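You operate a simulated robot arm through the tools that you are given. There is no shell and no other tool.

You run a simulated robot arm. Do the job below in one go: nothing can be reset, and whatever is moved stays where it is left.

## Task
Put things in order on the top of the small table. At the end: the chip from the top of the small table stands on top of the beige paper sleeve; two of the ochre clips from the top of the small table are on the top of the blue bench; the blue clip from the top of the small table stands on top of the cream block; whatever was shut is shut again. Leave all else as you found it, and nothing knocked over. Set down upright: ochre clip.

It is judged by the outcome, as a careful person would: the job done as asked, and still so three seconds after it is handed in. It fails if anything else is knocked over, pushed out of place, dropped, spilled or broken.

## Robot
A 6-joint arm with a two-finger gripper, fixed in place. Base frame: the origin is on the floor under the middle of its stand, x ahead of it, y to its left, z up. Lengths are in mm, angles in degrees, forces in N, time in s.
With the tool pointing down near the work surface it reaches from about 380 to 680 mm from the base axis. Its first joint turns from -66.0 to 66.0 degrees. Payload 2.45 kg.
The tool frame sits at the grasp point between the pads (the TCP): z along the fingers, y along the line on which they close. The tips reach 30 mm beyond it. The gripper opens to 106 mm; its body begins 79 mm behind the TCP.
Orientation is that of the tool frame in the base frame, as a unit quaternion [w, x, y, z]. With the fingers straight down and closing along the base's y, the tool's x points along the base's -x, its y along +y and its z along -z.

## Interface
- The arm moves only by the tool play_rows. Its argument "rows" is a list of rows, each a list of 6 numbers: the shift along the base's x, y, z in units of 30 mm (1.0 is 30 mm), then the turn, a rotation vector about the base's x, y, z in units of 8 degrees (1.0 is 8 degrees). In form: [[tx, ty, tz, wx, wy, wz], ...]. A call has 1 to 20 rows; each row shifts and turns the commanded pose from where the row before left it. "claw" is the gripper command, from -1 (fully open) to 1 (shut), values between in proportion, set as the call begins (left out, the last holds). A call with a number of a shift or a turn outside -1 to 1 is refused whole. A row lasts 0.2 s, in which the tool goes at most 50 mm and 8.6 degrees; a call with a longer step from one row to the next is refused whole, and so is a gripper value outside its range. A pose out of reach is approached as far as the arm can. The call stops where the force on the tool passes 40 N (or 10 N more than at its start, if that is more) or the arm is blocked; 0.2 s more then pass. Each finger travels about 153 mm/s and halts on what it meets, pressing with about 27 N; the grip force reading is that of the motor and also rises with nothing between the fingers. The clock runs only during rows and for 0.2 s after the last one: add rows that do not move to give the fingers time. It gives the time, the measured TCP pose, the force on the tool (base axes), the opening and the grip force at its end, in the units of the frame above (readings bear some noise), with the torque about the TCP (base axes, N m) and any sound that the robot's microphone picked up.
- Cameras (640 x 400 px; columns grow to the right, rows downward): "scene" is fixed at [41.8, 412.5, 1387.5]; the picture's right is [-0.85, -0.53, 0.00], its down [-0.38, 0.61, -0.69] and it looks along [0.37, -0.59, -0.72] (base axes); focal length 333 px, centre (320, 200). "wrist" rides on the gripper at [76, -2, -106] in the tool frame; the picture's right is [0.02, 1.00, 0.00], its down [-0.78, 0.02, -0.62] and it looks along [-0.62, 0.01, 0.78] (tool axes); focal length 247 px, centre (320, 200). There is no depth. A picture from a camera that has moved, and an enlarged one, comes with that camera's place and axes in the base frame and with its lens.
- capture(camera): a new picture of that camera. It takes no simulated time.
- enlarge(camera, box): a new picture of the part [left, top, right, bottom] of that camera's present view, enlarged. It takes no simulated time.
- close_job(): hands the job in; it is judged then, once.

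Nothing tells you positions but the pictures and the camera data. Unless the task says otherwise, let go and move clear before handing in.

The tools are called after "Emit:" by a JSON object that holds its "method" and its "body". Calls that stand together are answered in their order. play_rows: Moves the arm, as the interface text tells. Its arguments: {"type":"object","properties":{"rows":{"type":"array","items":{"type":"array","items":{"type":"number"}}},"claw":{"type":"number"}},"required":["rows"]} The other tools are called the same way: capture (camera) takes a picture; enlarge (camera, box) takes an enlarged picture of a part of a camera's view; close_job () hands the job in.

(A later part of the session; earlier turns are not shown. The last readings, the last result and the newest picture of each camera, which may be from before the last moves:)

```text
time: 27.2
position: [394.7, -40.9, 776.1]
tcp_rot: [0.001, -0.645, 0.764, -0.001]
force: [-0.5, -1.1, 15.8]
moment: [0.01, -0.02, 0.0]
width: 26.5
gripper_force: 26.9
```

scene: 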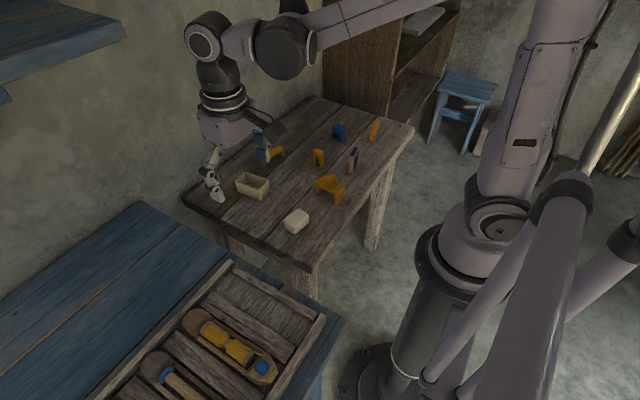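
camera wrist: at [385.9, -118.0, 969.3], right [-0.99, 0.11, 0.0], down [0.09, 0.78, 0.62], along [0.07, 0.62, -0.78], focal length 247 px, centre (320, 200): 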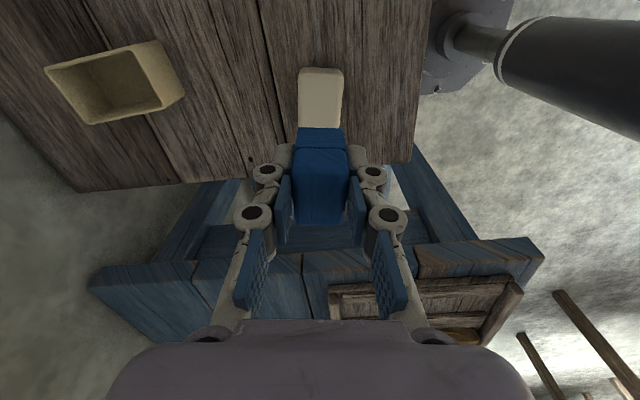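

Contact felt (about 16 N). I'll ease off slightly and release.

Emit:
{"method": "play_rows", "body": {"rows": [[0, 0, 0.025, 0, 0, 0], [0, 0, 0, 0, 0, 0]]}}

Emit:
{"method": "play_rows", "body": {"rows": [[0, 0, 0, 0, 0, 0], [0, 0, 0, 0, 0, 0], [0, 0, 0, 0, 0, 0]], "claw": -0.3}}

Emit:
{"method": "enlarge", "body": {"camera": "scene", "box": [265, 170, 345, 240]}}

Emit:
{"method": "enlarge", "body": {"camera": "wrist", "box": [200, 80, 440, 260]}}

```text
time: 27.8
position: [395.6, -41.6, 775.7]
tcp_rot: [0.0, -0.646, 0.764, -0.001]
force: [-0.6, 0.3, -0.4]
moment: [-0.01, 0.03, -0.01]
width: 26.7
gripper_force: 26.8
```

```text
time: 28.6
position: [394.2, -41.6, 776.5]
tcp_rot: [0.0, -0.646, 0.764, -0.001]
force: [-0.7, -0.6, 0.1]
moment: [0.0, -0.02, 0.03]
width: 68.7
gripper_force: 0.1
```

```text
5.71 times, centred on (305, 205) of scene
camera zoom: at [41.8, 412.5, 1387.5], right [-0.85, -0.53, 0.0], down [-0.38, 0.61, -0.69], along [0.37, -0.59, -0.72], focal length 1904 px, centre (406, 171)
```

zoom: 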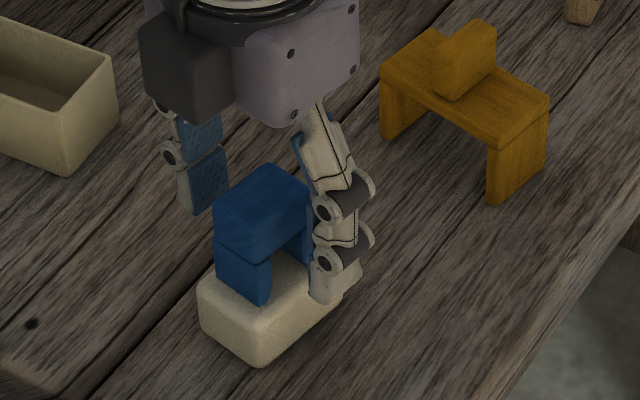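

```text
2.22 times, centred on (320, 170) of wrist
camera zoom: at [383.9, -117.8, 881.4], right [-0.99, 0.15, 0.0], down [0.11, 0.77, 0.62], along [0.09, 0.62, -0.78], focal length 549 px, centre (320, 267)
```

zoom: 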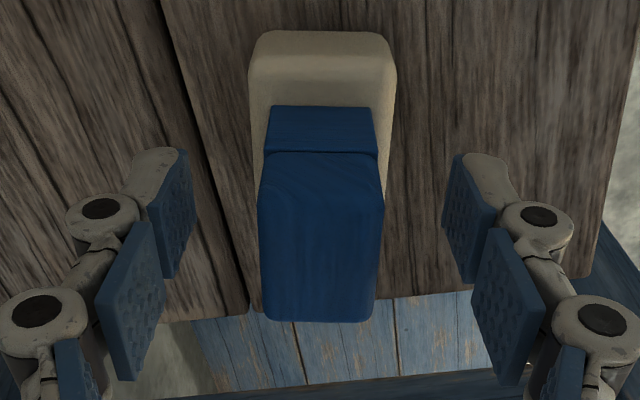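

The blue clip stands centred on the block. I'll rise clear, turn the tool back and look closely at the sleeve.

Emit:
{"method": "play_rows", "body": {"rows": [[0, 0, 0.3, 0, 0, 0], [0, 0, 0.8, 0, 0, 0], [0, 0, 1, 0, 0, 0], [0, 0, 1, 0, 0, 0], [0, 0, 0.5, 0, 0, 0]]}}

Emit:
{"method": "play_rows", "body": {"rows": [[0.35, -0.115, -0.15, 0, 0, -1], [0.35, -0.115, -0.15, 0, 0, -1], [0.35, -0.115, -0.15, 0, 0, -1], [0.35, -0.115, -0.15, 0, 0, -1], [0.35, -0.115, -0.15, 0, 0, -1], [0.35, -0.115, -0.15, 0, 0, -1], [0.35, -0.115, -0.15, 0, 0, -1], [0.35, -0.115, -0.15, 0, 0, -1], [0.35, -0.115, -0.15, 0, 0, -1], [0.35, -0.115, -0.15, 0, 0, -0.45], [0, 0, 0, 0, 0, 0]], "claw": -1}}

Emit:
{"method": "capture", "body": {"camera": "wrist"}}

Emit:
{"method": "enlarge", "body": {"camera": "wrist", "box": [230, 90, 410, 230]}}

Emit:
{"method": "capture", "body": {"camera": "scene"}}

```text
time: 29.8
position: [394.8, -39.3, 884.6]
tcp_rot: [0.001, -0.646, 0.764, 0.0]
force: [-1.0, -0.1, -0.8]
moment: [-0.01, -0.01, -0.01]
width: 69.0
gripper_force: 0.0
```

```text
time: 32.2
position: [500.4, -77.0, 839.0]
tcp_rot: [0.0, -0.041, 0.999, -0.001]
force: [-0.6, 0.5, 1.0]
moment: [-0.02, 0.02, -0.02]
width: 105.7
gripper_force: 0.1
```

```text
taken
camera wrist: at [425.3, -84.2, 944.8], right [-0.1, 0.99, 0.0], down [0.78, 0.08, 0.62], along [0.62, 0.06, -0.78], focal length 247 px, centre (320, 200)
```

wrist: 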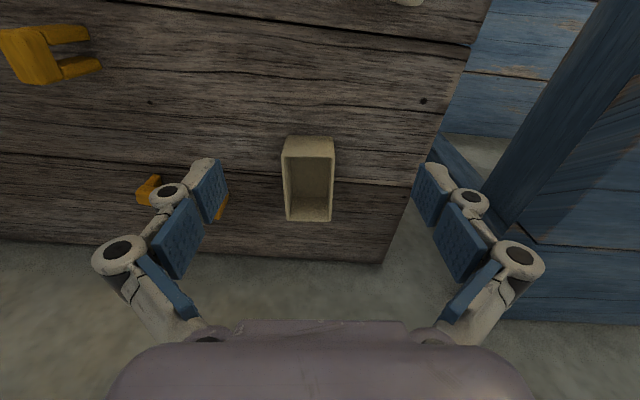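

```text
2.86 times, centred on (320, 160) of wrist
camera zoom: at [425.3, -84.2, 944.8], right [-0.1, 0.99, 0.0], down [0.78, 0.08, 0.62], along [0.62, 0.06, -0.78], focal length 706 px, centre (320, 314)
```

zoom: 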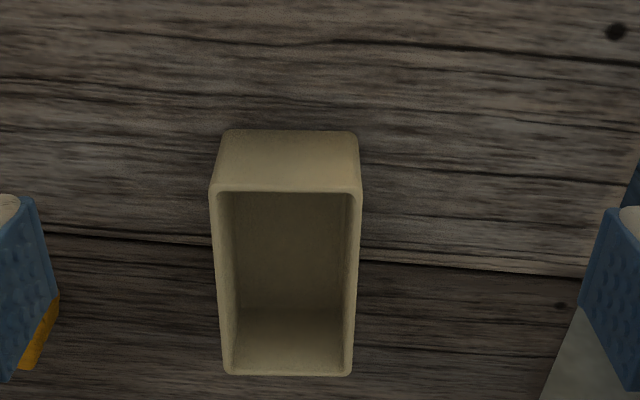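

```text
taken
```

scene: 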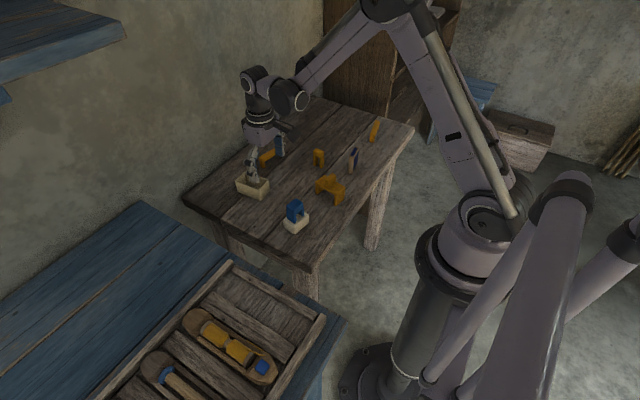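

The sleeve is open on top: outer about 48×79×46 (rim z≈748), inner width about 41 mm, turned ~5°. The chip's width must bridge that, so I'll take a close look at the chip next.

Emit:
{"method": "play_rows", "body": {"rows": [[0, 0, 0.8, 0, 0, 0], [-0.756, -0.9, -0.05, 0, 0, 0.068], [-0.756, -0.9, -0.05, 0, 0, 0.068], [-0.756, -0.9, -0.05, 0, 0, 0.068], [-0.756, -0.9, -0.05, 0, 0, 0.068], [-0.756, -0.9, -0.05, 0, 0, 0.068], [-0.756, -0.9, -0.05, 0, 0, 0.068], [-0.756, -0.9, -0.05, 0, 0, 0.068], [-0.756, -0.9, -0.05, 0, 0, 0.068], [-0.756, -0.9, -0.05, 0, 0, 0.068], [0, 0, 0, 0, 0, 0]], "claw": -1}}

Emit:
{"method": "enlarge", "body": {"camera": "wrist", "box": [240, 90, 400, 210]}}

Emit:
{"method": "enlarge", "body": {"camera": "scene", "box": [325, 130, 385, 180]}}

```text
time: 34.6
position: [295.3, -318.2, 848.8]
tcp_rot: [0.0, -0.084, 0.996, 0.0]
force: [0.3, 0.7, -0.4]
moment: [0.01, 0.0, 0.02]
width: 105.9
gripper_force: 0.1
```

```text
3.33 times, centred on (320, 150) of wrist
camera zoom: at [220.8, -333.2, 955.2], right [-0.19, 0.98, 0.0], down [0.77, 0.15, 0.62], along [0.61, 0.12, -0.78], focal length 823 px, centre (320, 367)
```

zoom: 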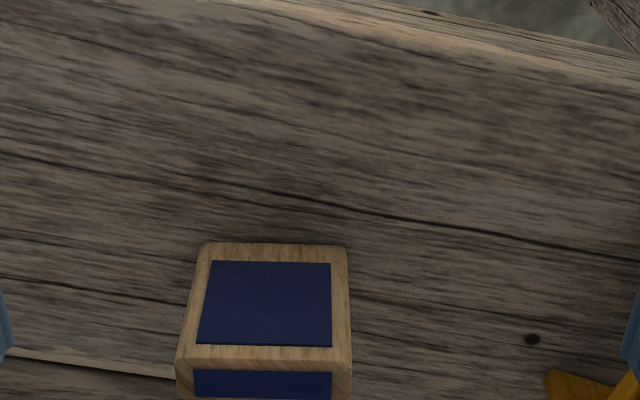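

```text
8.00 times, centred on (355, 155) of scene
camera zoom: at [41.8, 412.5, 1387.5], right [-0.85, -0.53, 0.0], down [-0.38, 0.61, -0.69], along [0.37, -0.59, -0.72], focal length 2665 px, centre (40, 560)
```

zoom: 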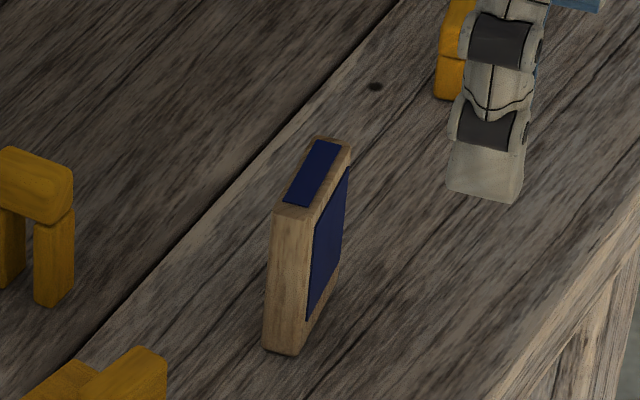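

The chip is 50 mm wide, about 14 mm thick and 67 mm tall, centred near (374,-320). I'll straddle its width, aligned to its ~9.6° turn, and descend partway.

Emit:
{"method": "play_rows", "body": {"rows": [[0.871, -0.023, 0, 0, 0, 0], [0.871, -0.023, 0, 0, 0, 0], [0.871, -0.023, 0, 0, 0, 0], [0, 0, -0.3, 0, 0, 0], [0, 0, 0, 0, 0, 0]]}}

Emit:
{"method": "capture", "body": {"camera": "wrist"}}

Emit:
{"method": "enlarge", "body": {"camera": "scene", "box": [300, 90, 420, 190]}}

```text
time: 35.8
position: [375.6, -319.9, 840.1]
tcp_rot: [0.001, -0.084, 0.997, -0.001]
force: [-0.1, -0.7, 0.5]
moment: [0.01, -0.03, -0.01]
width: 105.8
gripper_force: 0.1
```

```text
taken
camera wrist: at [300.6, -335.8, 945.5], right [-0.19, 0.98, 0.0], down [0.77, 0.15, 0.62], along [0.61, 0.12, -0.78], focal length 247 px, centre (320, 200)
```

wrist: 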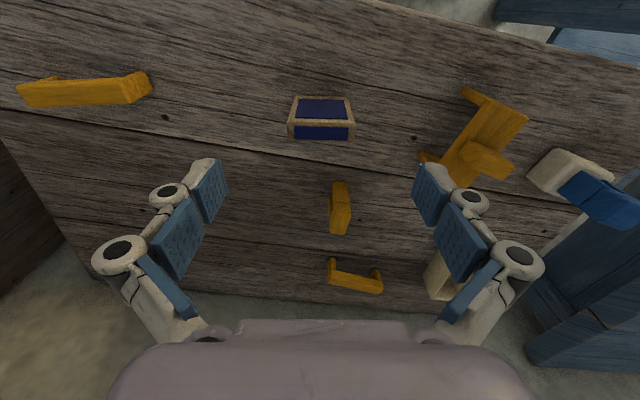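

```text
4.00 times, centred on (360, 140) of scene
camera zoom: at [41.8, 412.5, 1387.5], right [-0.85, -0.53, 0.0], down [-0.38, 0.61, -0.69], along [0.37, -0.59, -0.72], focal length 1333 px, centre (160, 440)
```

zoom: 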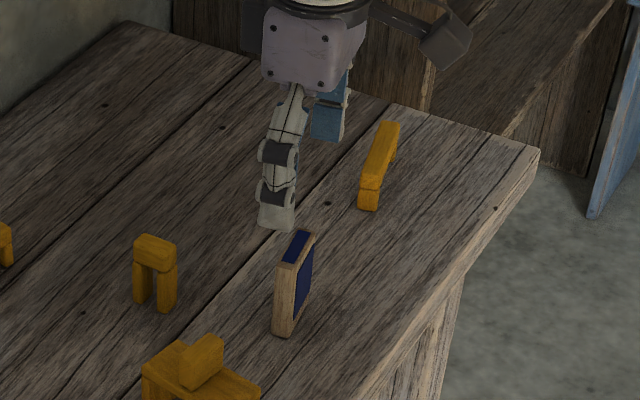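

The fingers straddle the chip evenly; I'll pull back ~2.4 mm and go down to tip height 15 mm above the table.

Emit:
{"method": "play_rows", "body": {"rows": [[-0.08, -0.013, -0.9, 0, 0, 0], [0, 0, -0.9, 0, 0, 0], [0, 0, -0.9, 0, 0, 0], [0, 0, -0.4, 0, 0, 0], [0, 0, 0, 0, 0, 0]]}}

Emit:
{"method": "enlarge", "body": {"camera": "wrist", "box": [200, 120, 440, 270]}}

Emit:
{"method": "enlarge", "body": {"camera": "scene", "box": [300, 90, 420, 190]}}

```text
time: 37.0
position: [373.2, -319.8, 746.3]
tcp_rot: [0.0, -0.084, 0.997, -0.001]
force: [-0.2, 0.6, -0.8]
moment: [0.02, -0.03, 0.04]
width: 105.9
gripper_force: 0.0
```

```text
2.67 times, centred on (320, 195) of wrist
camera zoom: at [298.4, -335.0, 851.5], right [-0.19, 0.98, 0.0], down [0.77, 0.15, 0.62], along [0.61, 0.12, -0.78], focal length 659 px, centre (320, 213)
```

zoom: 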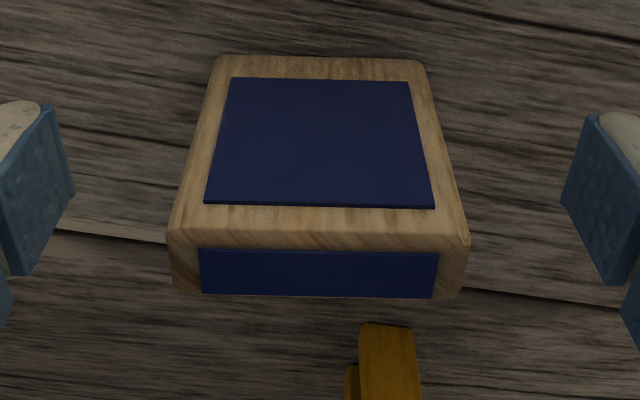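

```text
4.00 times, centred on (360, 140) of scene
camera zoom: at [41.8, 412.5, 1387.5], right [-0.85, -0.53, 0.0], down [-0.38, 0.61, -0.69], along [0.37, -0.59, -0.72], focal length 1333 px, centre (160, 440)
```

zoom: 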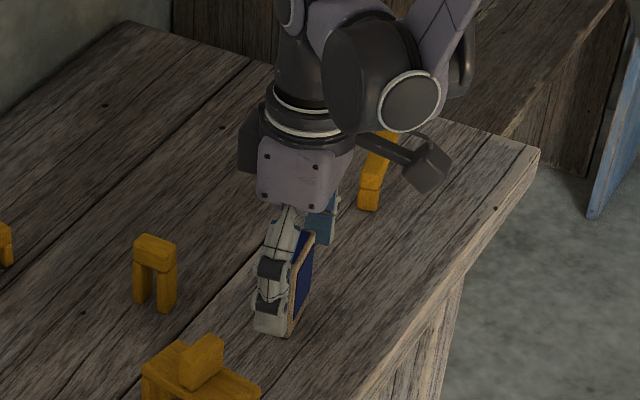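

Well centred. Closing on the chip.

Emit:
{"method": "play_rows", "body": {"rows": [[0, 0, 0, 0, 0, 0], [0, 0, 0, 0, 0, 0], [0, 0, 0, 0, 0, 0]], "claw": 1}}

Emit:
{"method": "enlarge", "body": {"camera": "wrist", "box": [200, 120, 440, 270]}}

```text
time: 37.8
position: [374.0, -319.9, 745.4]
tcp_rot: [0.0, -0.084, 0.996, 0.0]
force: [0.2, 1.4, 3.5]
moment: [-0.05, -0.03, -0.03]
width: 50.7
gripper_force: 26.9
```

```text
2.67 times, centred on (320, 195) of wrist
camera zoom: at [298.4, -335.0, 851.9], right [-0.19, 0.98, 0.0], down [0.77, 0.15, 0.62], along [0.61, 0.12, -0.78], focal length 659 px, centre (320, 213)
```

zoom: 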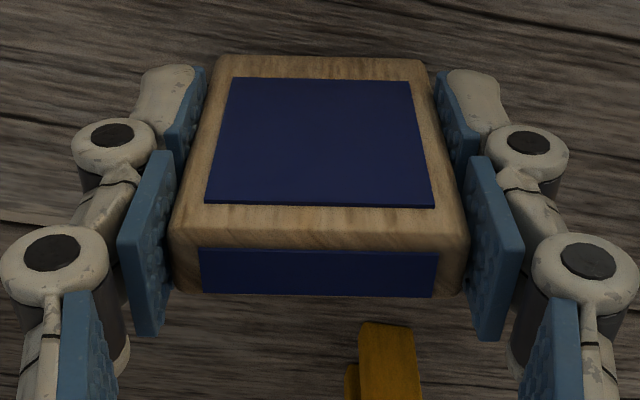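

Gripped at 50.7 mm. I'll lift it, carry it over the sleeve at about (573,-81) and turn to the sleeve's ~4.5°.

Emit:
{"method": "play_rows", "body": {"rows": [[0, 0, 0.4, 0, 0, 0], [0, 0, 0.8, 0, 0, 0], [0, 0, 1, 0, 0, 0], [0, 0, 1, 0, 0, 0], [0, 0, 0.8, 0, 0, 0], [0.737, 0.885, 0, 0, 0, -0.071], [0.737, 0.885, 0, 0, 0, -0.071], [0.737, 0.885, 0, 0, 0, -0.071], [0.737, 0.885, 0, 0, 0, -0.071], [0.737, 0.885, 0, 0, 0, -0.071], [0.737, 0.885, 0, 0, 0, -0.071], [0.737, 0.885, 0, 0, 0, -0.071], [0.737, 0.885, 0, 0, 0, -0.071], [0.737, 0.885, 0, 0, 0, -0.071], [0, 0, 0, 0, 0, 0]]}}

Emit:
{"method": "capture", "body": {"camera": "wrist"}}

Emit:
{"method": "enlarge", "body": {"camera": "scene", "box": [210, 110, 330, 210]}}

```text
time: 41.0
position: [572.6, -84.7, 868.9]
tcp_rot: [0.0, -0.039, 0.999, -0.001]
force: [-0.4, 0.9, 0.4]
moment: [-0.01, 0.01, 0.03]
width: 50.6
gripper_force: 27.1
```

```text
taken
camera wrist: at [497.3, -92.0, 974.4], right [-0.1, 0.99, 0.0], down [0.78, 0.08, 0.62], along [0.62, 0.06, -0.78], focal length 247 px, centre (320, 200)
```

wrist: 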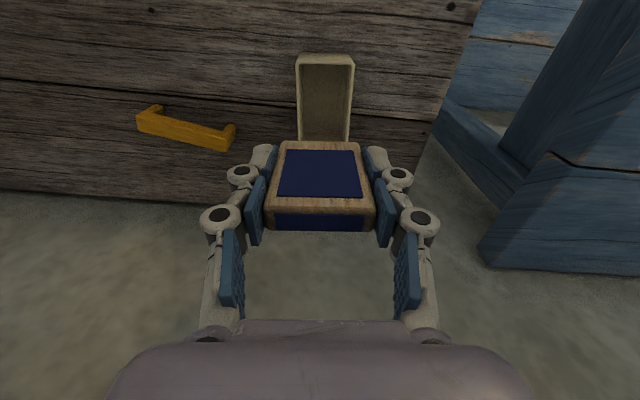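

```text
4.00 times, centred on (270, 160) of scene
camera zoom: at [41.8, 412.6, 1387.5], right [-0.85, -0.53, 0.0], down [-0.38, 0.61, -0.69], along [0.37, -0.59, -0.72], focal length 1333 px, centre (520, 360)
```

zoom: 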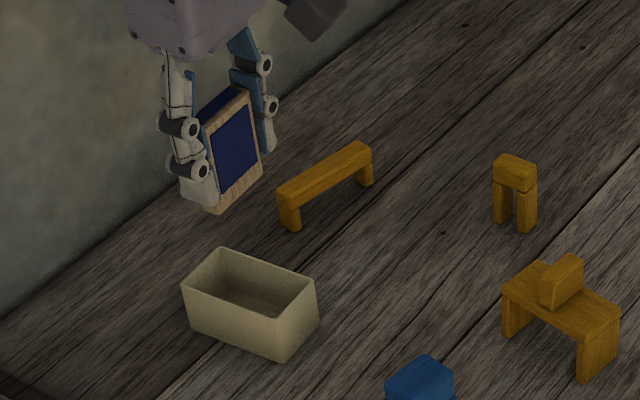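

Emit:
{"method": "enlarge", "body": {"camera": "wrist", "box": [250, 40, 400, 160]}}

```text
3.33 times, centred on (325, 100) of wrist
camera zoom: at [497.3, -92.0, 974.4], right [-0.1, 0.99, 0.0], down [0.78, 0.08, 0.62], along [0.62, 0.06, -0.78], focal length 823 px, centre (303, 533)
```

zoom: 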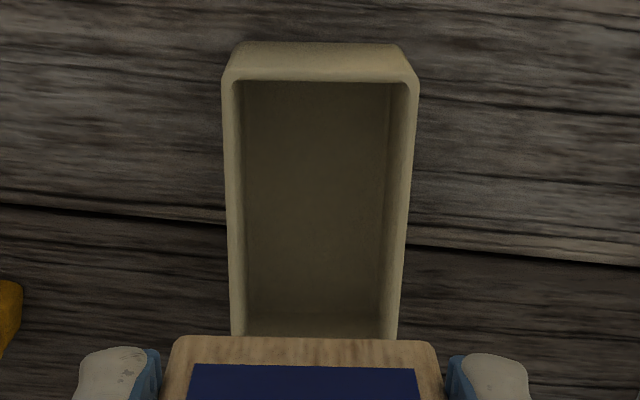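

The chip is lined up in angle; the sleeve's midline is about 3 mm further in +y. I'll shift and descend to just above the rim.

Emit:
{"method": "play_rows", "body": {"rows": [[0, 0.105, 0, 0, 0, 0], [0, 0, -0.8, 0, 0, 0], [0, 0, -0.8, 0, 0, 0], [0, 0, -0.5, 0, 0, 0], [0, 0, -0.15, 0, 0, 0], [0, 0, 0, 0, 0, 0]]}}

Emit:
{"method": "enlarge", "body": {"camera": "wrist", "box": [230, 80, 410, 220]}}

Emit:
{"method": "enlarge", "body": {"camera": "scene", "box": [215, 120, 315, 210]}}

```text
time: 42.4
position: [571.5, -81.3, 800.0]
tcp_rot: [0.0, -0.039, 0.999, -0.001]
force: [0.7, -0.6, -0.4]
moment: [0.02, 0.02, 0.01]
width: 50.6
gripper_force: 27.1
```

```text
2.86 times, centred on (320, 150) of wrist
camera zoom: at [495.9, -88.5, 905.9], right [-0.1, 0.99, 0.0], down [0.78, 0.08, 0.62], along [0.62, 0.06, -0.78], focal length 706 px, centre (320, 343)
```

zoom: 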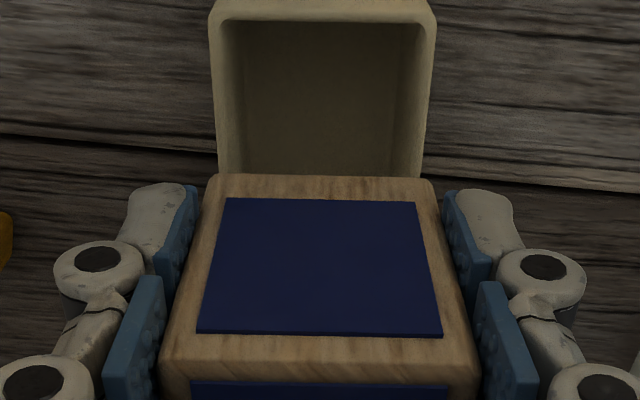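

```text
4.44 times, centred on (265, 165) of scene
camera zoom: at [41.8, 412.5, 1387.5], right [-0.85, -0.53, 0.0], down [-0.38, 0.61, -0.69], along [0.37, -0.59, -0.72], focal length 1481 px, centre (564, 356)
```

zoom: 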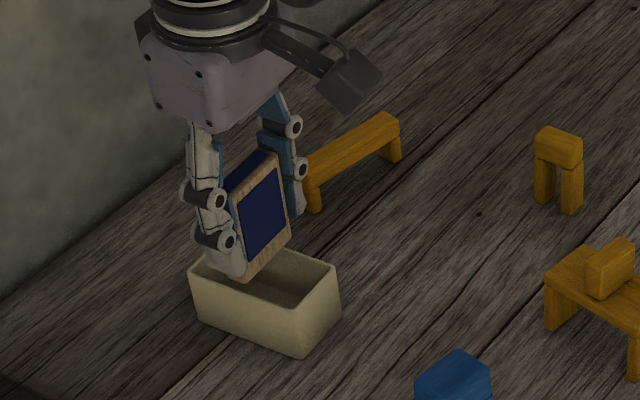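

Chip and sleeve midlines coincide in the wrist view. Lowering gently to contact.

Emit:
{"method": "play_rows", "body": {"rows": [[0, 0, -0.1, 0, 0, 0], [0, 0, 0, 0, 0, 0]]}}

Emit:
{"method": "play_rows", "body": {"rows": [[0, 0, -0.06, 0, 0, 0], [0, 0, 0, 0, 0, 0]]}}

Emit:
{"method": "play_rows", "body": {"rows": [[0, 0, -0.05, 0, 0, 0], [0, 0, 0, 0, 0, 0]]}}

```text
time: 43.0
position: [570.8, -79.9, 798.2]
tcp_rot: [-0.001, -0.039, 0.999, -0.001]
force: [0.0, 0.2, -1.0]
moment: [0.02, 0.05, -0.01]
width: 50.6
gripper_force: 27.1
```

```text
time: 43.6
position: [571.2, -78.7, 796.0]
tcp_rot: [-0.001, -0.04, 0.999, -0.001]
force: [0.5, 0.1, -0.3]
moment: [0.01, -0.02, 0.02]
width: 50.4
gripper_force: 27.0
```

```text
time: 44.2
position: [572.5, -79.7, 794.8]
tcp_rot: [0.0, -0.04, 0.999, -0.001]
force: [-1.1, -0.2, -1.1]
moment: [0.01, -0.01, 0.02]
width: 50.6
gripper_force: 27.4
```

Emit:
{"method": "play_rows", "body": {"rows": [[0, 0, -0.04, 0, 0, 0], [0, 0, 0, 0, 0, 0]]}}

Emit:
{"method": "enlarge", "body": {"camera": "wrist", "box": [230, 80, 410, 220]}}

Emit:
{"method": "enlarge", "body": {"camera": "scene", "box": [230, 140, 300, 210]}}

```text
time: 44.8
position: [571.5, -78.5, 792.5]
tcp_rot: [0.0, -0.039, 0.999, -0.001]
force: [-0.6, 0.7, -0.3]
moment: [0.0, 0.04, 0.02]
width: 50.6
gripper_force: 27.1
```

```text
2.86 times, centred on (320, 150) of wrist
camera zoom: at [495.2, -87.3, 898.7], right [-0.1, 0.99, 0.0], down [0.78, 0.08, 0.62], along [0.62, 0.06, -0.78], focal length 706 px, centre (320, 343)
```

zoom: 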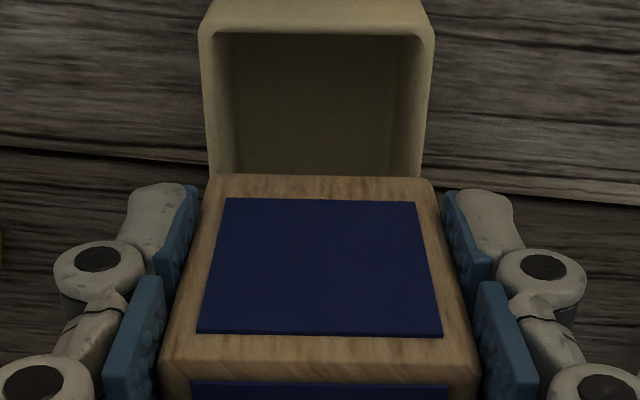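

```text
5.71 times, centred on (265, 175) of scene
camera zoom: at [41.8, 412.5, 1387.5], right [-0.85, -0.53, 0.0], down [-0.38, 0.61, -0.69], along [0.37, -0.59, -0.72], focal length 1904 px, centre (634, 343)
```

zoom: 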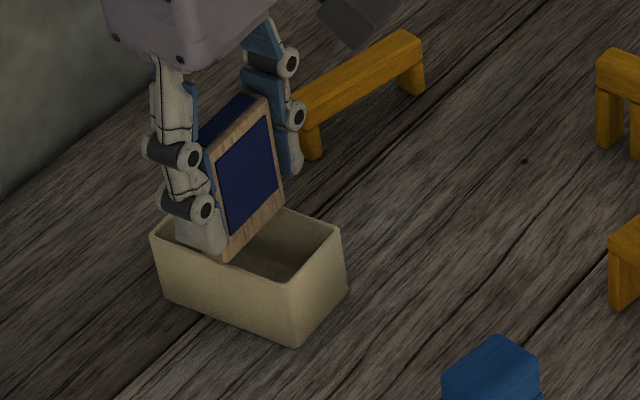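

The chip has drifted ~1.4 mm toward +y; I'll correct and check again before the last millimetres.

Emit:
{"method": "play_rows", "body": {"rows": [[0, -0.05, 0, 0, 0, 0], [0, 0, 0, 0, 0, 0]]}}

Emit:
{"method": "enlarge", "body": {"camera": "wrist", "box": [250, 80, 390, 160]}}

```text
time: 45.4
position: [571.3, -80.1, 793.1]
tcp_rot: [0.0, -0.039, 0.999, -0.001]
force: [-0.3, -0.3, 0.8]
moment: [0.01, -0.01, -0.02]
width: 50.9
gripper_force: 26.9
```

```text
4.57 times, centred on (320, 120) of wrist
camera zoom: at [495.5, -88.3, 898.5], right [-0.1, 0.99, 0.0], down [0.78, 0.08, 0.62], along [0.62, 0.06, -0.78], focal length 1129 px, centre (320, 566)
```

zoom: 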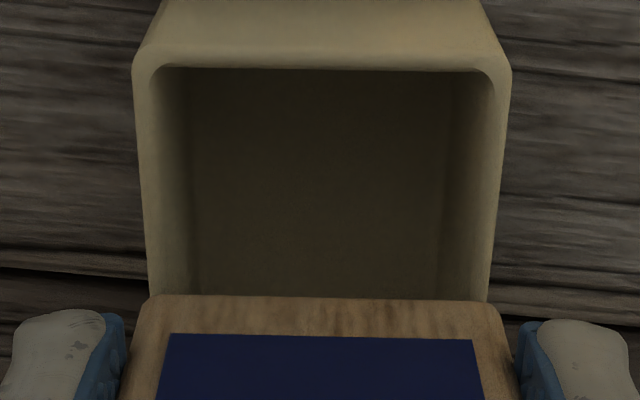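

Aligned within a fraction of a millimetre and nearly at rim height. Lowering further in small steps.

Emit:
{"method": "play_rows", "body": {"rows": [[0, 0, -0.04, 0, 0, 0], [0, 0, 0, 0, 0, 0]]}}

Emit:
{"method": "play_rows", "body": {"rows": [[0, 0, -0.04, 0, 0, 0], [0, 0, 0, 0, 0, 0]]}}

```text
time: 46.0
position: [571.1, -79.6, 792.1]
tcp_rot: [-0.001, -0.04, 0.999, -0.001]
force: [0.5, 0.1, 0.1]
moment: [0.0, 0.0, 0.03]
width: 50.8
gripper_force: 27.2
```

```text
time: 46.6
position: [571.6, -80.9, 789.1]
tcp_rot: [0.001, -0.039, 0.999, -0.001]
force: [0.3, -0.3, 0.8]
moment: [-0.01, 0.0, 0.0]
width: 50.6
gripper_force: 27.0
```

Emit:
{"method": "enlarge", "body": {"camera": "wrist", "box": [250, 80, 390, 160]}}

Emit:
{"method": "enlarge", "body": {"camera": "scene", "box": [235, 150, 285, 200]}}

```text
4.57 times, centred on (320, 120) of wrist
camera zoom: at [495.3, -88.3, 895.8], right [-0.1, 0.99, 0.0], down [0.78, 0.08, 0.62], along [0.62, 0.06, -0.78], focal length 1129 px, centre (320, 566)
```

zoom: 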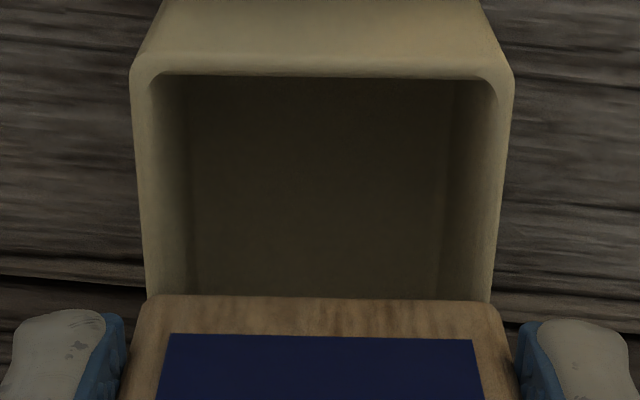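

```text
8.00 times, centred on (260, 175) of scene
camera zoom: at [41.8, 412.5, 1387.5], right [-0.85, -0.53, 0.0], down [-0.38, 0.61, -0.69], along [0.37, -0.59, -0.72], focal length 2665 px, centre (800, 400)
```

zoom: 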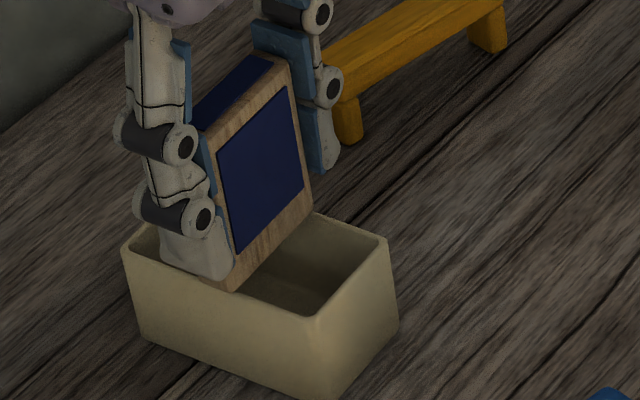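

Emit:
{"method": "play_rows", "body": {"rows": [[0, 0, -0.04, 0, 0, 0], [0, 0, 0, 0, 0, 0]]}}

Emit:
{"method": "play_rows", "body": {"rows": [[0, 0, -0.03, 0, 0, 0], [0, 0, 0, 0, 0, 0]]}}

```text
time: 47.2
position: [571.9, -80.7, 789.4]
tcp_rot: [0.0, -0.04, 0.999, -0.001]
force: [-0.1, -0.1, 14.5]
moment: [-0.07, 0.0, 0.0]
width: 50.9
gripper_force: 27.8
```

```text
time: 47.8
position: [571.5, -79.9, 787.9]
tcp_rot: [0.001, -0.038, 0.999, 0.0]
force: [0.2, -0.4, 24.3]
moment: [0.03, -0.04, 0.03]
width: 51.0
gripper_force: 26.7
```

Contact is solid and level (small moments). I'll ease the press off and check before letting go.

Emit:
{"method": "play_rows", "body": {"rows": [[0, 0, 0.045, 0, 0, 0], [0, 0, 0, 0, 0, 0]]}}

Emit:
{"method": "enlarge", "body": {"camera": "wrist", "box": [230, 80, 410, 240]}}

Emit:
{"method": "enlarge", "body": {"camera": "scene", "box": [235, 150, 285, 200]}}

```text
time: 48.4
position: [572.1, -80.4, 788.8]
tcp_rot: [0.0, -0.039, 0.999, -0.001]
force: [-0.3, -0.1, 0.6]
moment: [0.0, -0.01, -0.03]
width: 50.7
gripper_force: 27.2
```

```text
2.50 times, centred on (320, 160) of wrist
camera zoom: at [495.4, -89.0, 894.4], right [-0.1, 0.99, 0.0], down [0.78, 0.08, 0.62], along [0.62, 0.06, -0.78], focal length 617 px, centre (320, 300)
```

zoom: 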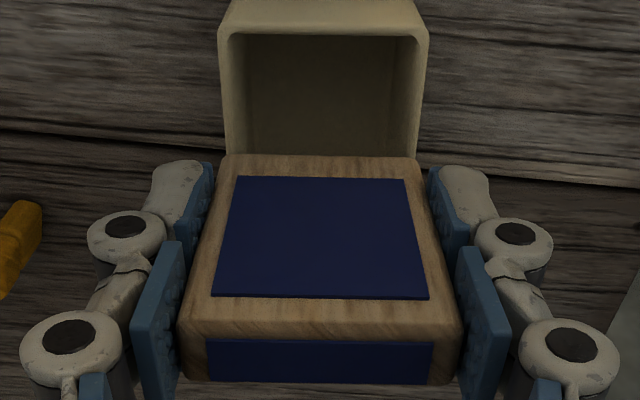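

```text
8.00 times, centred on (260, 175) of scene
camera zoom: at [41.8, 412.5, 1387.5], right [-0.85, -0.53, 0.0], down [-0.38, 0.61, -0.69], along [0.37, -0.59, -0.72], focal length 2665 px, centre (800, 400)
```

zoom: 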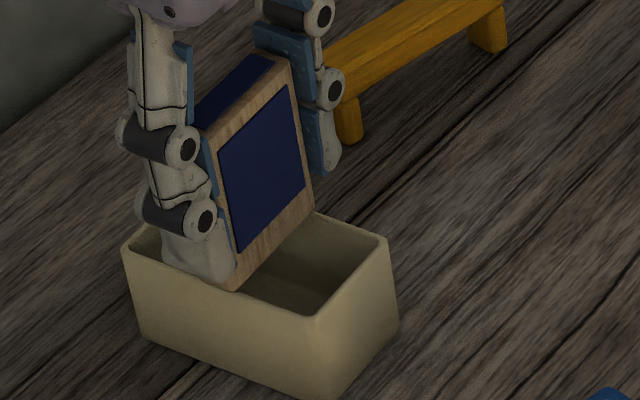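

Centred and just touching. A half-millimetre back down, then release.

Emit:
{"method": "play_rows", "body": {"rows": [[0, 0, -0.018, 0, 0, 0], [0, 0, 0, 0, 0, 0]]}}

Emit:
{"method": "play_rows", "body": {"rows": [[0, 0, 0, 0, 0, 0], [0, 0, 0, 0, 0, 0]], "claw": -0.1}}

Emit:
{"method": "enlarge", "body": {"camera": "wrist", "box": [230, 80, 410, 240]}}

Emit:
{"method": "enlarge", "body": {"camera": "scene", "box": [235, 150, 285, 200]}}

```text
time: 49.0
position: [571.3, -80.8, 787.7]
tcp_rot: [0.0, -0.039, 0.999, -0.001]
force: [0.4, -0.2, 1.0]
moment: [-0.02, 0.03, -0.01]
width: 50.7
gripper_force: 27.2
```

```text
time: 49.6
position: [572.0, -81.1, 789.5]
tcp_rot: [0.0, -0.038, 0.999, -0.001]
force: [1.0, 0.6, -0.1]
moment: [0.0, 0.02, 0.01]
width: 58.4
gripper_force: 0.1
```

```text
2.50 times, centred on (320, 160) of wrist
camera zoom: at [495.7, -88.8, 894.4], right [-0.1, 0.99, 0.0], down [0.78, 0.08, 0.62], along [0.62, 0.06, -0.78], focal length 617 px, centre (320, 300)
```

zoom: 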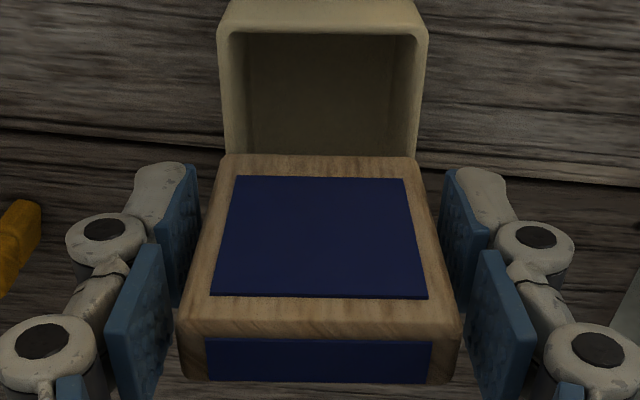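

```text
8.00 times, centred on (260, 175) of scene
camera zoom: at [41.8, 412.5, 1387.5], right [-0.85, -0.53, 0.0], down [-0.38, 0.61, -0.69], along [0.37, -0.59, -0.72], focal length 2665 px, centre (800, 400)
```

zoom: 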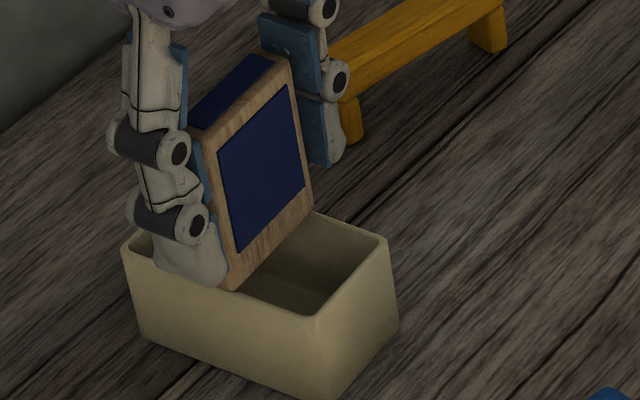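

The chip stands upright on the sleeve with the fingers clear. I'll open a bit more, rise straight up, then go above the wall-side clip with the tool turned to close across its bar.

Emit:
{"method": "play_rows", "body": {"rows": [[0, 0, 0, 0, 0, 0], [0, 0, 0.4, 0, 0, 0], [0, 0, 0.8, 0, 0, 0], [0, 0, 1, 0, 0, 0], [0, 0, 0.9, 0, 0, 0]], "claw": -0.4}}

Emit:
{"method": "play_rows", "body": {"rows": [[0.133, -0.467, 0, 0, 0, 0.936], [0.133, -0.467, 0, 0, 0, 0.936], [0.133, -0.467, 0, 0, 0, 0.936], [0.133, -0.467, 0, 0, 0, 0.936], [0.133, -0.467, 0, 0, 0, 0.936], [0.133, -0.467, 0, 0, 0, 0.936], [0.133, -0.467, 0, 0, 0, 0.936], [0.133, -0.467, 0, 0, 0, 0.936], [0.133, -0.467, 0, 0, 0, 0.936], [0.133, -0.467, 0, 0, 0, 0.936], [0, 0, 0, 0, 0, 0]]}}

Emit:
{"method": "capture", "body": {"camera": "wrist"}}

Emit:
{"method": "enlarge", "body": {"camera": "scene", "box": [210, 90, 350, 210]}}

```text
time: 50.8
position: [573.0, -76.1, 881.3]
tcp_rot: [-0.001, -0.038, 0.999, -0.001]
force: [0.0, 0.4, 0.0]
moment: [-0.02, 0.0, -0.01]
width: 74.3
gripper_force: 0.1
```

```text
time: 53.2
position: [612.3, -222.1, 881.9]
tcp_rot: [0.001, -0.639, 0.769, 0.0]
force: [-0.4, 0.1, -0.1]
moment: [0.02, -0.03, 0.01]
width: 74.1
gripper_force: 0.0
```

```text
taken
camera wrist: at [600.1, -297.7, 987.8], right [-0.99, 0.16, 0.0], down [0.13, 0.77, 0.62], along [0.1, 0.61, -0.78], focal length 247 px, centre (320, 200)
```

wrist: 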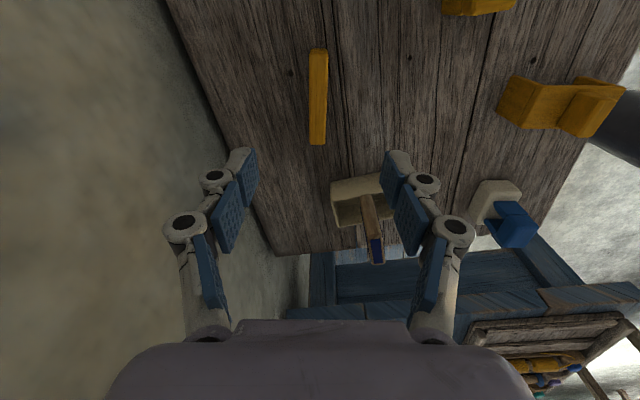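

```text
3.33 times, centred on (280, 150) of scene
camera zoom: at [41.8, 412.5, 1387.5], right [-0.85, -0.53, 0.0], down [-0.38, 0.61, -0.69], along [0.37, -0.59, -0.72], focal length 1111 px, centre (453, 367)
```

zoom: 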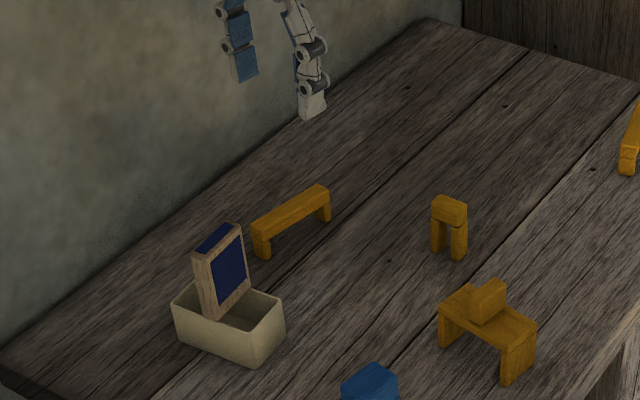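

The chip stays put on the sleeve. I'll zoom on the clip below to fine-tune position and angle.

Emit:
{"method": "enlarge", "body": {"camera": "wrist", "box": [260, 35, 380, 155]}}

```text
3.33 times, centred on (320, 95) of wrist
camera zoom: at [600.1, -297.7, 987.8], right [-0.99, 0.16, 0.0], down [0.13, 0.77, 0.62], along [0.1, 0.61, -0.78], focal length 823 px, centre (320, 550)
```

zoom: 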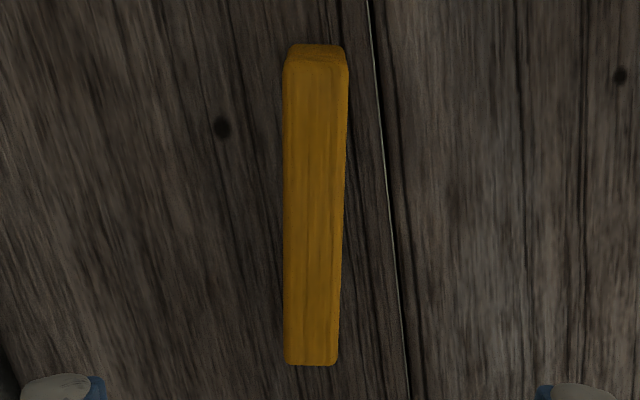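

The tool is aligned with the bar; I'll nudge ~3 mm and descend until the tips are about 8 mm above the table.

Emit:
{"method": "play_rows", "body": {"rows": [[0.09, 0.043, -0.9, 0, 0, 0], [0, 0, -0.9, 0, 0, 0], [0, 0, -0.9, 0, 0, 0], [0, 0, -0.9, 0, 0, 0], [0, 0, 0, 0, 0, 0]]}}

Emit:
{"method": "enlarge", "body": {"camera": "wrist", "box": [220, 60, 420, 220]}}

Emit:
{"method": "enlarge", "body": {"camera": "scene", "box": [220, 90, 340, 190]}}

```text
time: 54.4
position: [613.9, -216.9, 773.2]
tcp_rot: [0.001, -0.639, 0.77, -0.001]
force: [-0.8, 1.2, -0.6]
moment: [0.0, 0.02, -0.01]
width: 74.2
gripper_force: 0.1
```

```text
2.50 times, centred on (320, 140) of wrist
camera zoom: at [600.8, -293.1, 878.9], right [-0.99, 0.16, 0.0], down [0.13, 0.77, 0.62], along [0.1, 0.61, -0.78], focal length 617 px, centre (320, 350)
```

zoom: 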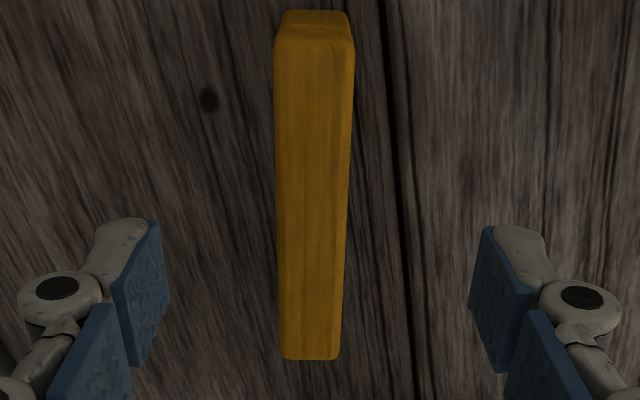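

```text
4.00 times, centred on (280, 140) of scene
camera zoom: at [41.8, 412.5, 1387.5], right [-0.85, -0.53, 0.0], down [-0.38, 0.61, -0.69], along [0.37, -0.59, -0.72], focal length 1333 px, centre (480, 440)
```

zoom: 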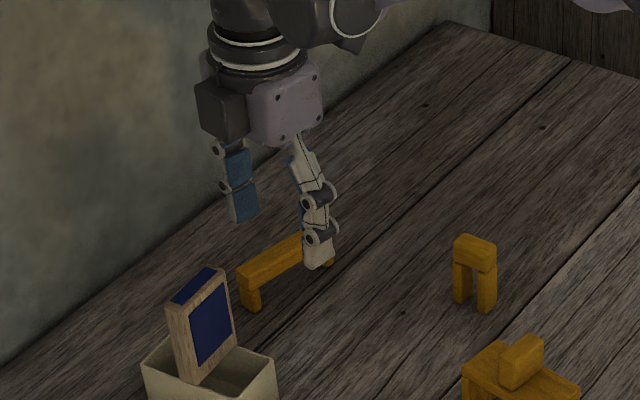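

Emit:
{"method": "play_rows", "body": {"rows": [[0.045, -0.1, 0, 0, 0, 0], [0, 0, -0.6, 0, 0, 0], [0, 0, -0.5, 0, 0, 0], [0, 0, 0, 0, 0, 0]]}}

Emit:
{"method": "enlarge", "body": {"camera": "wrist", "box": [220, 80, 420, 240]}}

Emit:
{"method": "enlarge", "body": {"camera": "scene", "box": [220, 90, 340, 190]}}

```text
time: 55.4
position: [616.8, -220.2, 741.1]
tcp_rot: [0.0, -0.639, 0.77, 0.0]
force: [0.0, -0.1, -0.8]
moment: [0.01, 0.04, 0.06]
width: 74.1
gripper_force: 0.1
```

```text
2.50 times, centred on (320, 160) of wrist
camera zoom: at [603.7, -296.3, 846.6], right [-0.99, 0.16, 0.0], down [0.13, 0.77, 0.62], along [0.1, 0.61, -0.78], focal length 617 px, centre (320, 300)
```

zoom: 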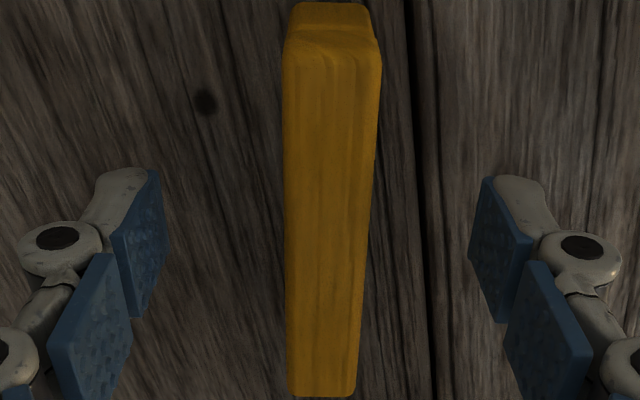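

```text
4.00 times, centred on (280, 140) of scene
camera zoom: at [41.8, 412.5, 1387.5], right [-0.85, -0.53, 0.0], down [-0.38, 0.61, -0.69], along [0.37, -0.59, -0.72], focal length 1333 px, centre (480, 440)
```

zoom: 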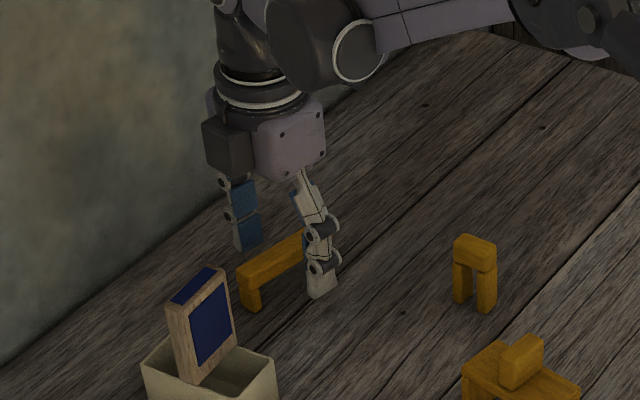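

Emit:
{"method": "play_rows", "body": {"rows": [[-0.05, 0.0, 0, 0, 0, 0], [0, 0, 0, 0, 0, 0]]}}

Emit:
{"method": "enlarge", "body": {"camera": "wrist", "box": [220, 80, 420, 240]}}

```text
time: 56.0
position: [614.4, -221.4, 740.2]
tcp_rot: [0.0, -0.638, 0.77, -0.001]
force: [-0.5, -0.2, 0.5]
moment: [-0.02, 0.03, 0.01]
width: 74.4
gripper_force: 0.0
```

```text
2.50 times, centred on (320, 160) of wrist
camera zoom: at [602.2, -297.3, 846.4], right [-0.99, 0.16, 0.0], down [0.13, 0.77, 0.62], along [0.1, 0.61, -0.78], focal length 617 px, centre (320, 300)
```

zoom: 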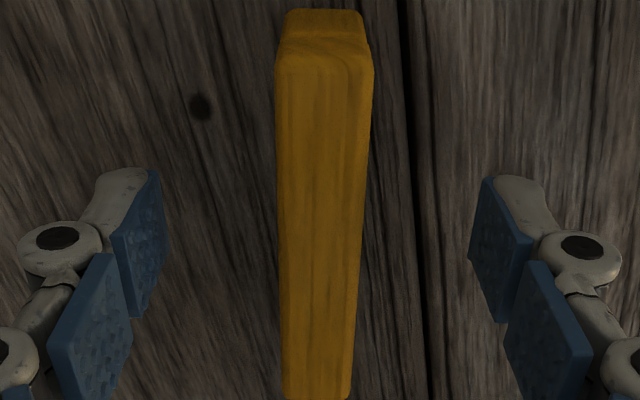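

Centred to within half a millimetre. Closing.

Emit:
{"method": "play_rows", "body": {"rows": [[0, 0, 0, 0, 0, 0], [0, 0, 0, 0, 0, 0], [0, 0, 0, 0, 0, 0]], "claw": 1}}

Emit:
{"method": "enlarge", "body": {"camera": "wrist", "box": [220, 80, 420, 240]}}

Emit:
{"method": "enlarge", "body": {"camera": "scene", "box": [220, 90, 340, 190]}}

```text
time: 56.8
position: [614.9, -220.9, 740.7]
tcp_rot: [0.0, -0.639, 0.769, -0.001]
force: [-1.5, 0.3, 2.8]
moment: [-0.02, -0.04, 0.0]
width: 16.1
gripper_force: 26.7
```

```text
2.50 times, centred on (320, 160) of wrist
camera zoom: at [602.2, -297.2, 846.5], right [-0.99, 0.16, 0.0], down [0.13, 0.77, 0.62], along [0.1, 0.61, -0.78], focal length 617 px, centre (320, 300)
```

zoom: 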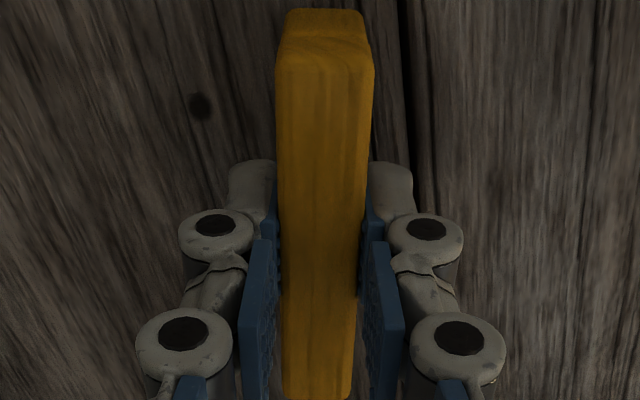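

```text
4.00 times, centred on (280, 140) of scene
camera zoom: at [41.7, 412.6, 1387.5], right [-0.85, -0.53, 0.0], down [-0.38, 0.61, -0.69], along [0.37, -0.59, -0.72], focal length 1333 px, centre (480, 440)
```

zoom: 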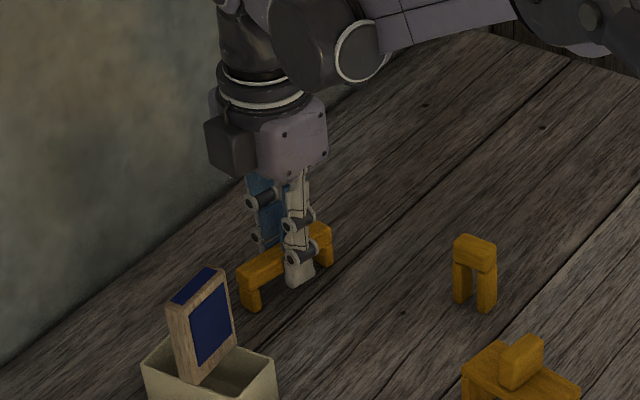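

Gripped at 16.1 mm. I'll lift it well above the chip and carry it over to the bench at about (530,330).

Emit:
{"method": "play_rows", "body": {"rows": [[0, 0, 0.4, 0, 0, 0], [0, 0, 0.8, 0, 0, 0], [0, 0, 1, 0, 0, 0], [0, 0, 1, 0, 0, 0], [0, 0, 1, 0, 0, 0], [0, 0, 1, 0, 0, 0], [0, 0, 0.8, 0, 0, 0], [0, 0, 0, 0, 0, 0]]}}

Emit:
{"method": "enlarge", "body": {"camera": "scene", "box": [200, 40, 380, 200]}}

```text
time: 58.6
position: [615.4, -222.9, 922.6]
tcp_rot: [0.001, -0.639, 0.769, 0.0]
force: [-0.6, 0.3, 0.3]
moment: [-0.02, -0.01, 0.0]
width: 16.3
gripper_force: 26.7
```

```text
2.50 times, centred on (290, 120) of scene
camera zoom: at [41.8, 412.5, 1387.5], right [-0.85, -0.53, 0.0], down [-0.38, 0.61, -0.69], along [0.37, -0.59, -0.72], focal length 833 px, centre (395, 400)
```

zoom: 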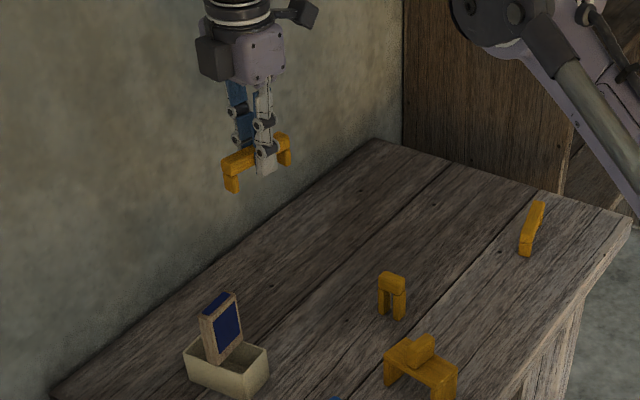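

I'll route at moderate reach (x≈480–500) to keep the wrist clear of the wall shelf, passing high over the sleeve.

Emit:
{"method": "play_rows", "body": {"rows": [[-0.45, 0.943, -0.073, 0, 0, 0], [-0.45, 0.943, -0.073, 0, 0, 0], [-0.45, 0.943, -0.073, 0, 0, 0], [-0.45, 0.943, -0.073, 0, 0, 0], [-0.45, 0.943, -0.073, 0, 0, 0], [-0.45, 0.943, -0.073, 0, 0, 0], [-0.45, 0.943, -0.073, 0, 0, 0], [-0.45, 0.943, -0.073, 0, 0, 0], [-0.45, 0.943, -0.073, 0, 0, 0], [-0.45, 0.943, -0.073, 0, 0, 0]]}}

Emit:
{"method": "play_rows", "body": {"rows": [[0.074, 0.98, -0.148, 0, 0, 0], [0.074, 0.98, -0.148, 0, 0, 0], [0.074, 0.98, -0.148, 0, 0, 0], [0.074, 0.98, -0.148, 0, 0, 0], [0.074, 0.98, -0.148, 0, 0, 0], [0.074, 0.98, -0.148, 0, 0, 0], [0.074, 0.98, -0.148, 0, 0, 0], [0.074, 0.98, -0.148, 0, 0, 0], [0.074, 0.98, -0.148, 0, 0, 0], [0, 0, 0, 0, 0, 0]]}}

Emit:
{"method": "capture", "body": {"camera": "wrist"}}

Emit:
{"method": "capture", "body": {"camera": "scene"}}

```text
time: 60.8
position: [475.9, 59.5, 897.3]
tcp_rot: [0.001, -0.638, 0.77, 0.0]
force: [-0.5, -0.1, -0.1]
moment: [-0.02, 0.01, 0.03]
width: 16.1
gripper_force: 27.4
```

```text
time: 63.0
position: [498.1, 328.7, 861.3]
tcp_rot: [0.0, -0.639, 0.77, -0.001]
force: [0.1, 1.0, -0.7]
moment: [-0.02, -0.01, 0.01]
width: 16.5
gripper_force: 26.7
```

```text
taken
camera wrist: at [486.4, 252.0, 966.2], right [-0.99, 0.16, 0.0], down [0.13, 0.77, 0.62], along [0.1, 0.61, -0.78], focal length 247 px, centre (320, 200)
```

wrist: 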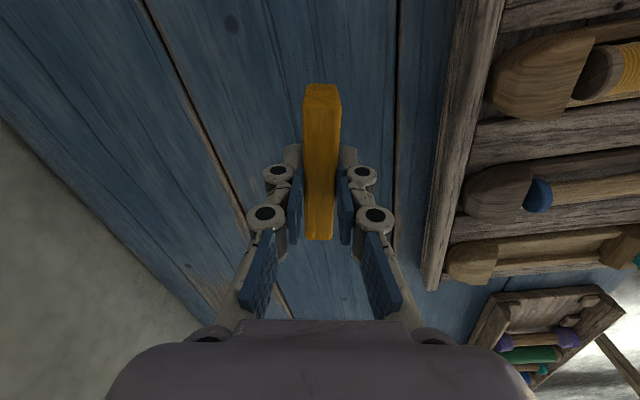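

```text
taken
```

scene: 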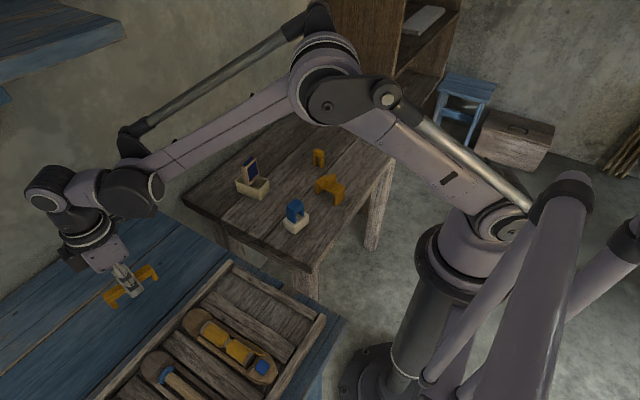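

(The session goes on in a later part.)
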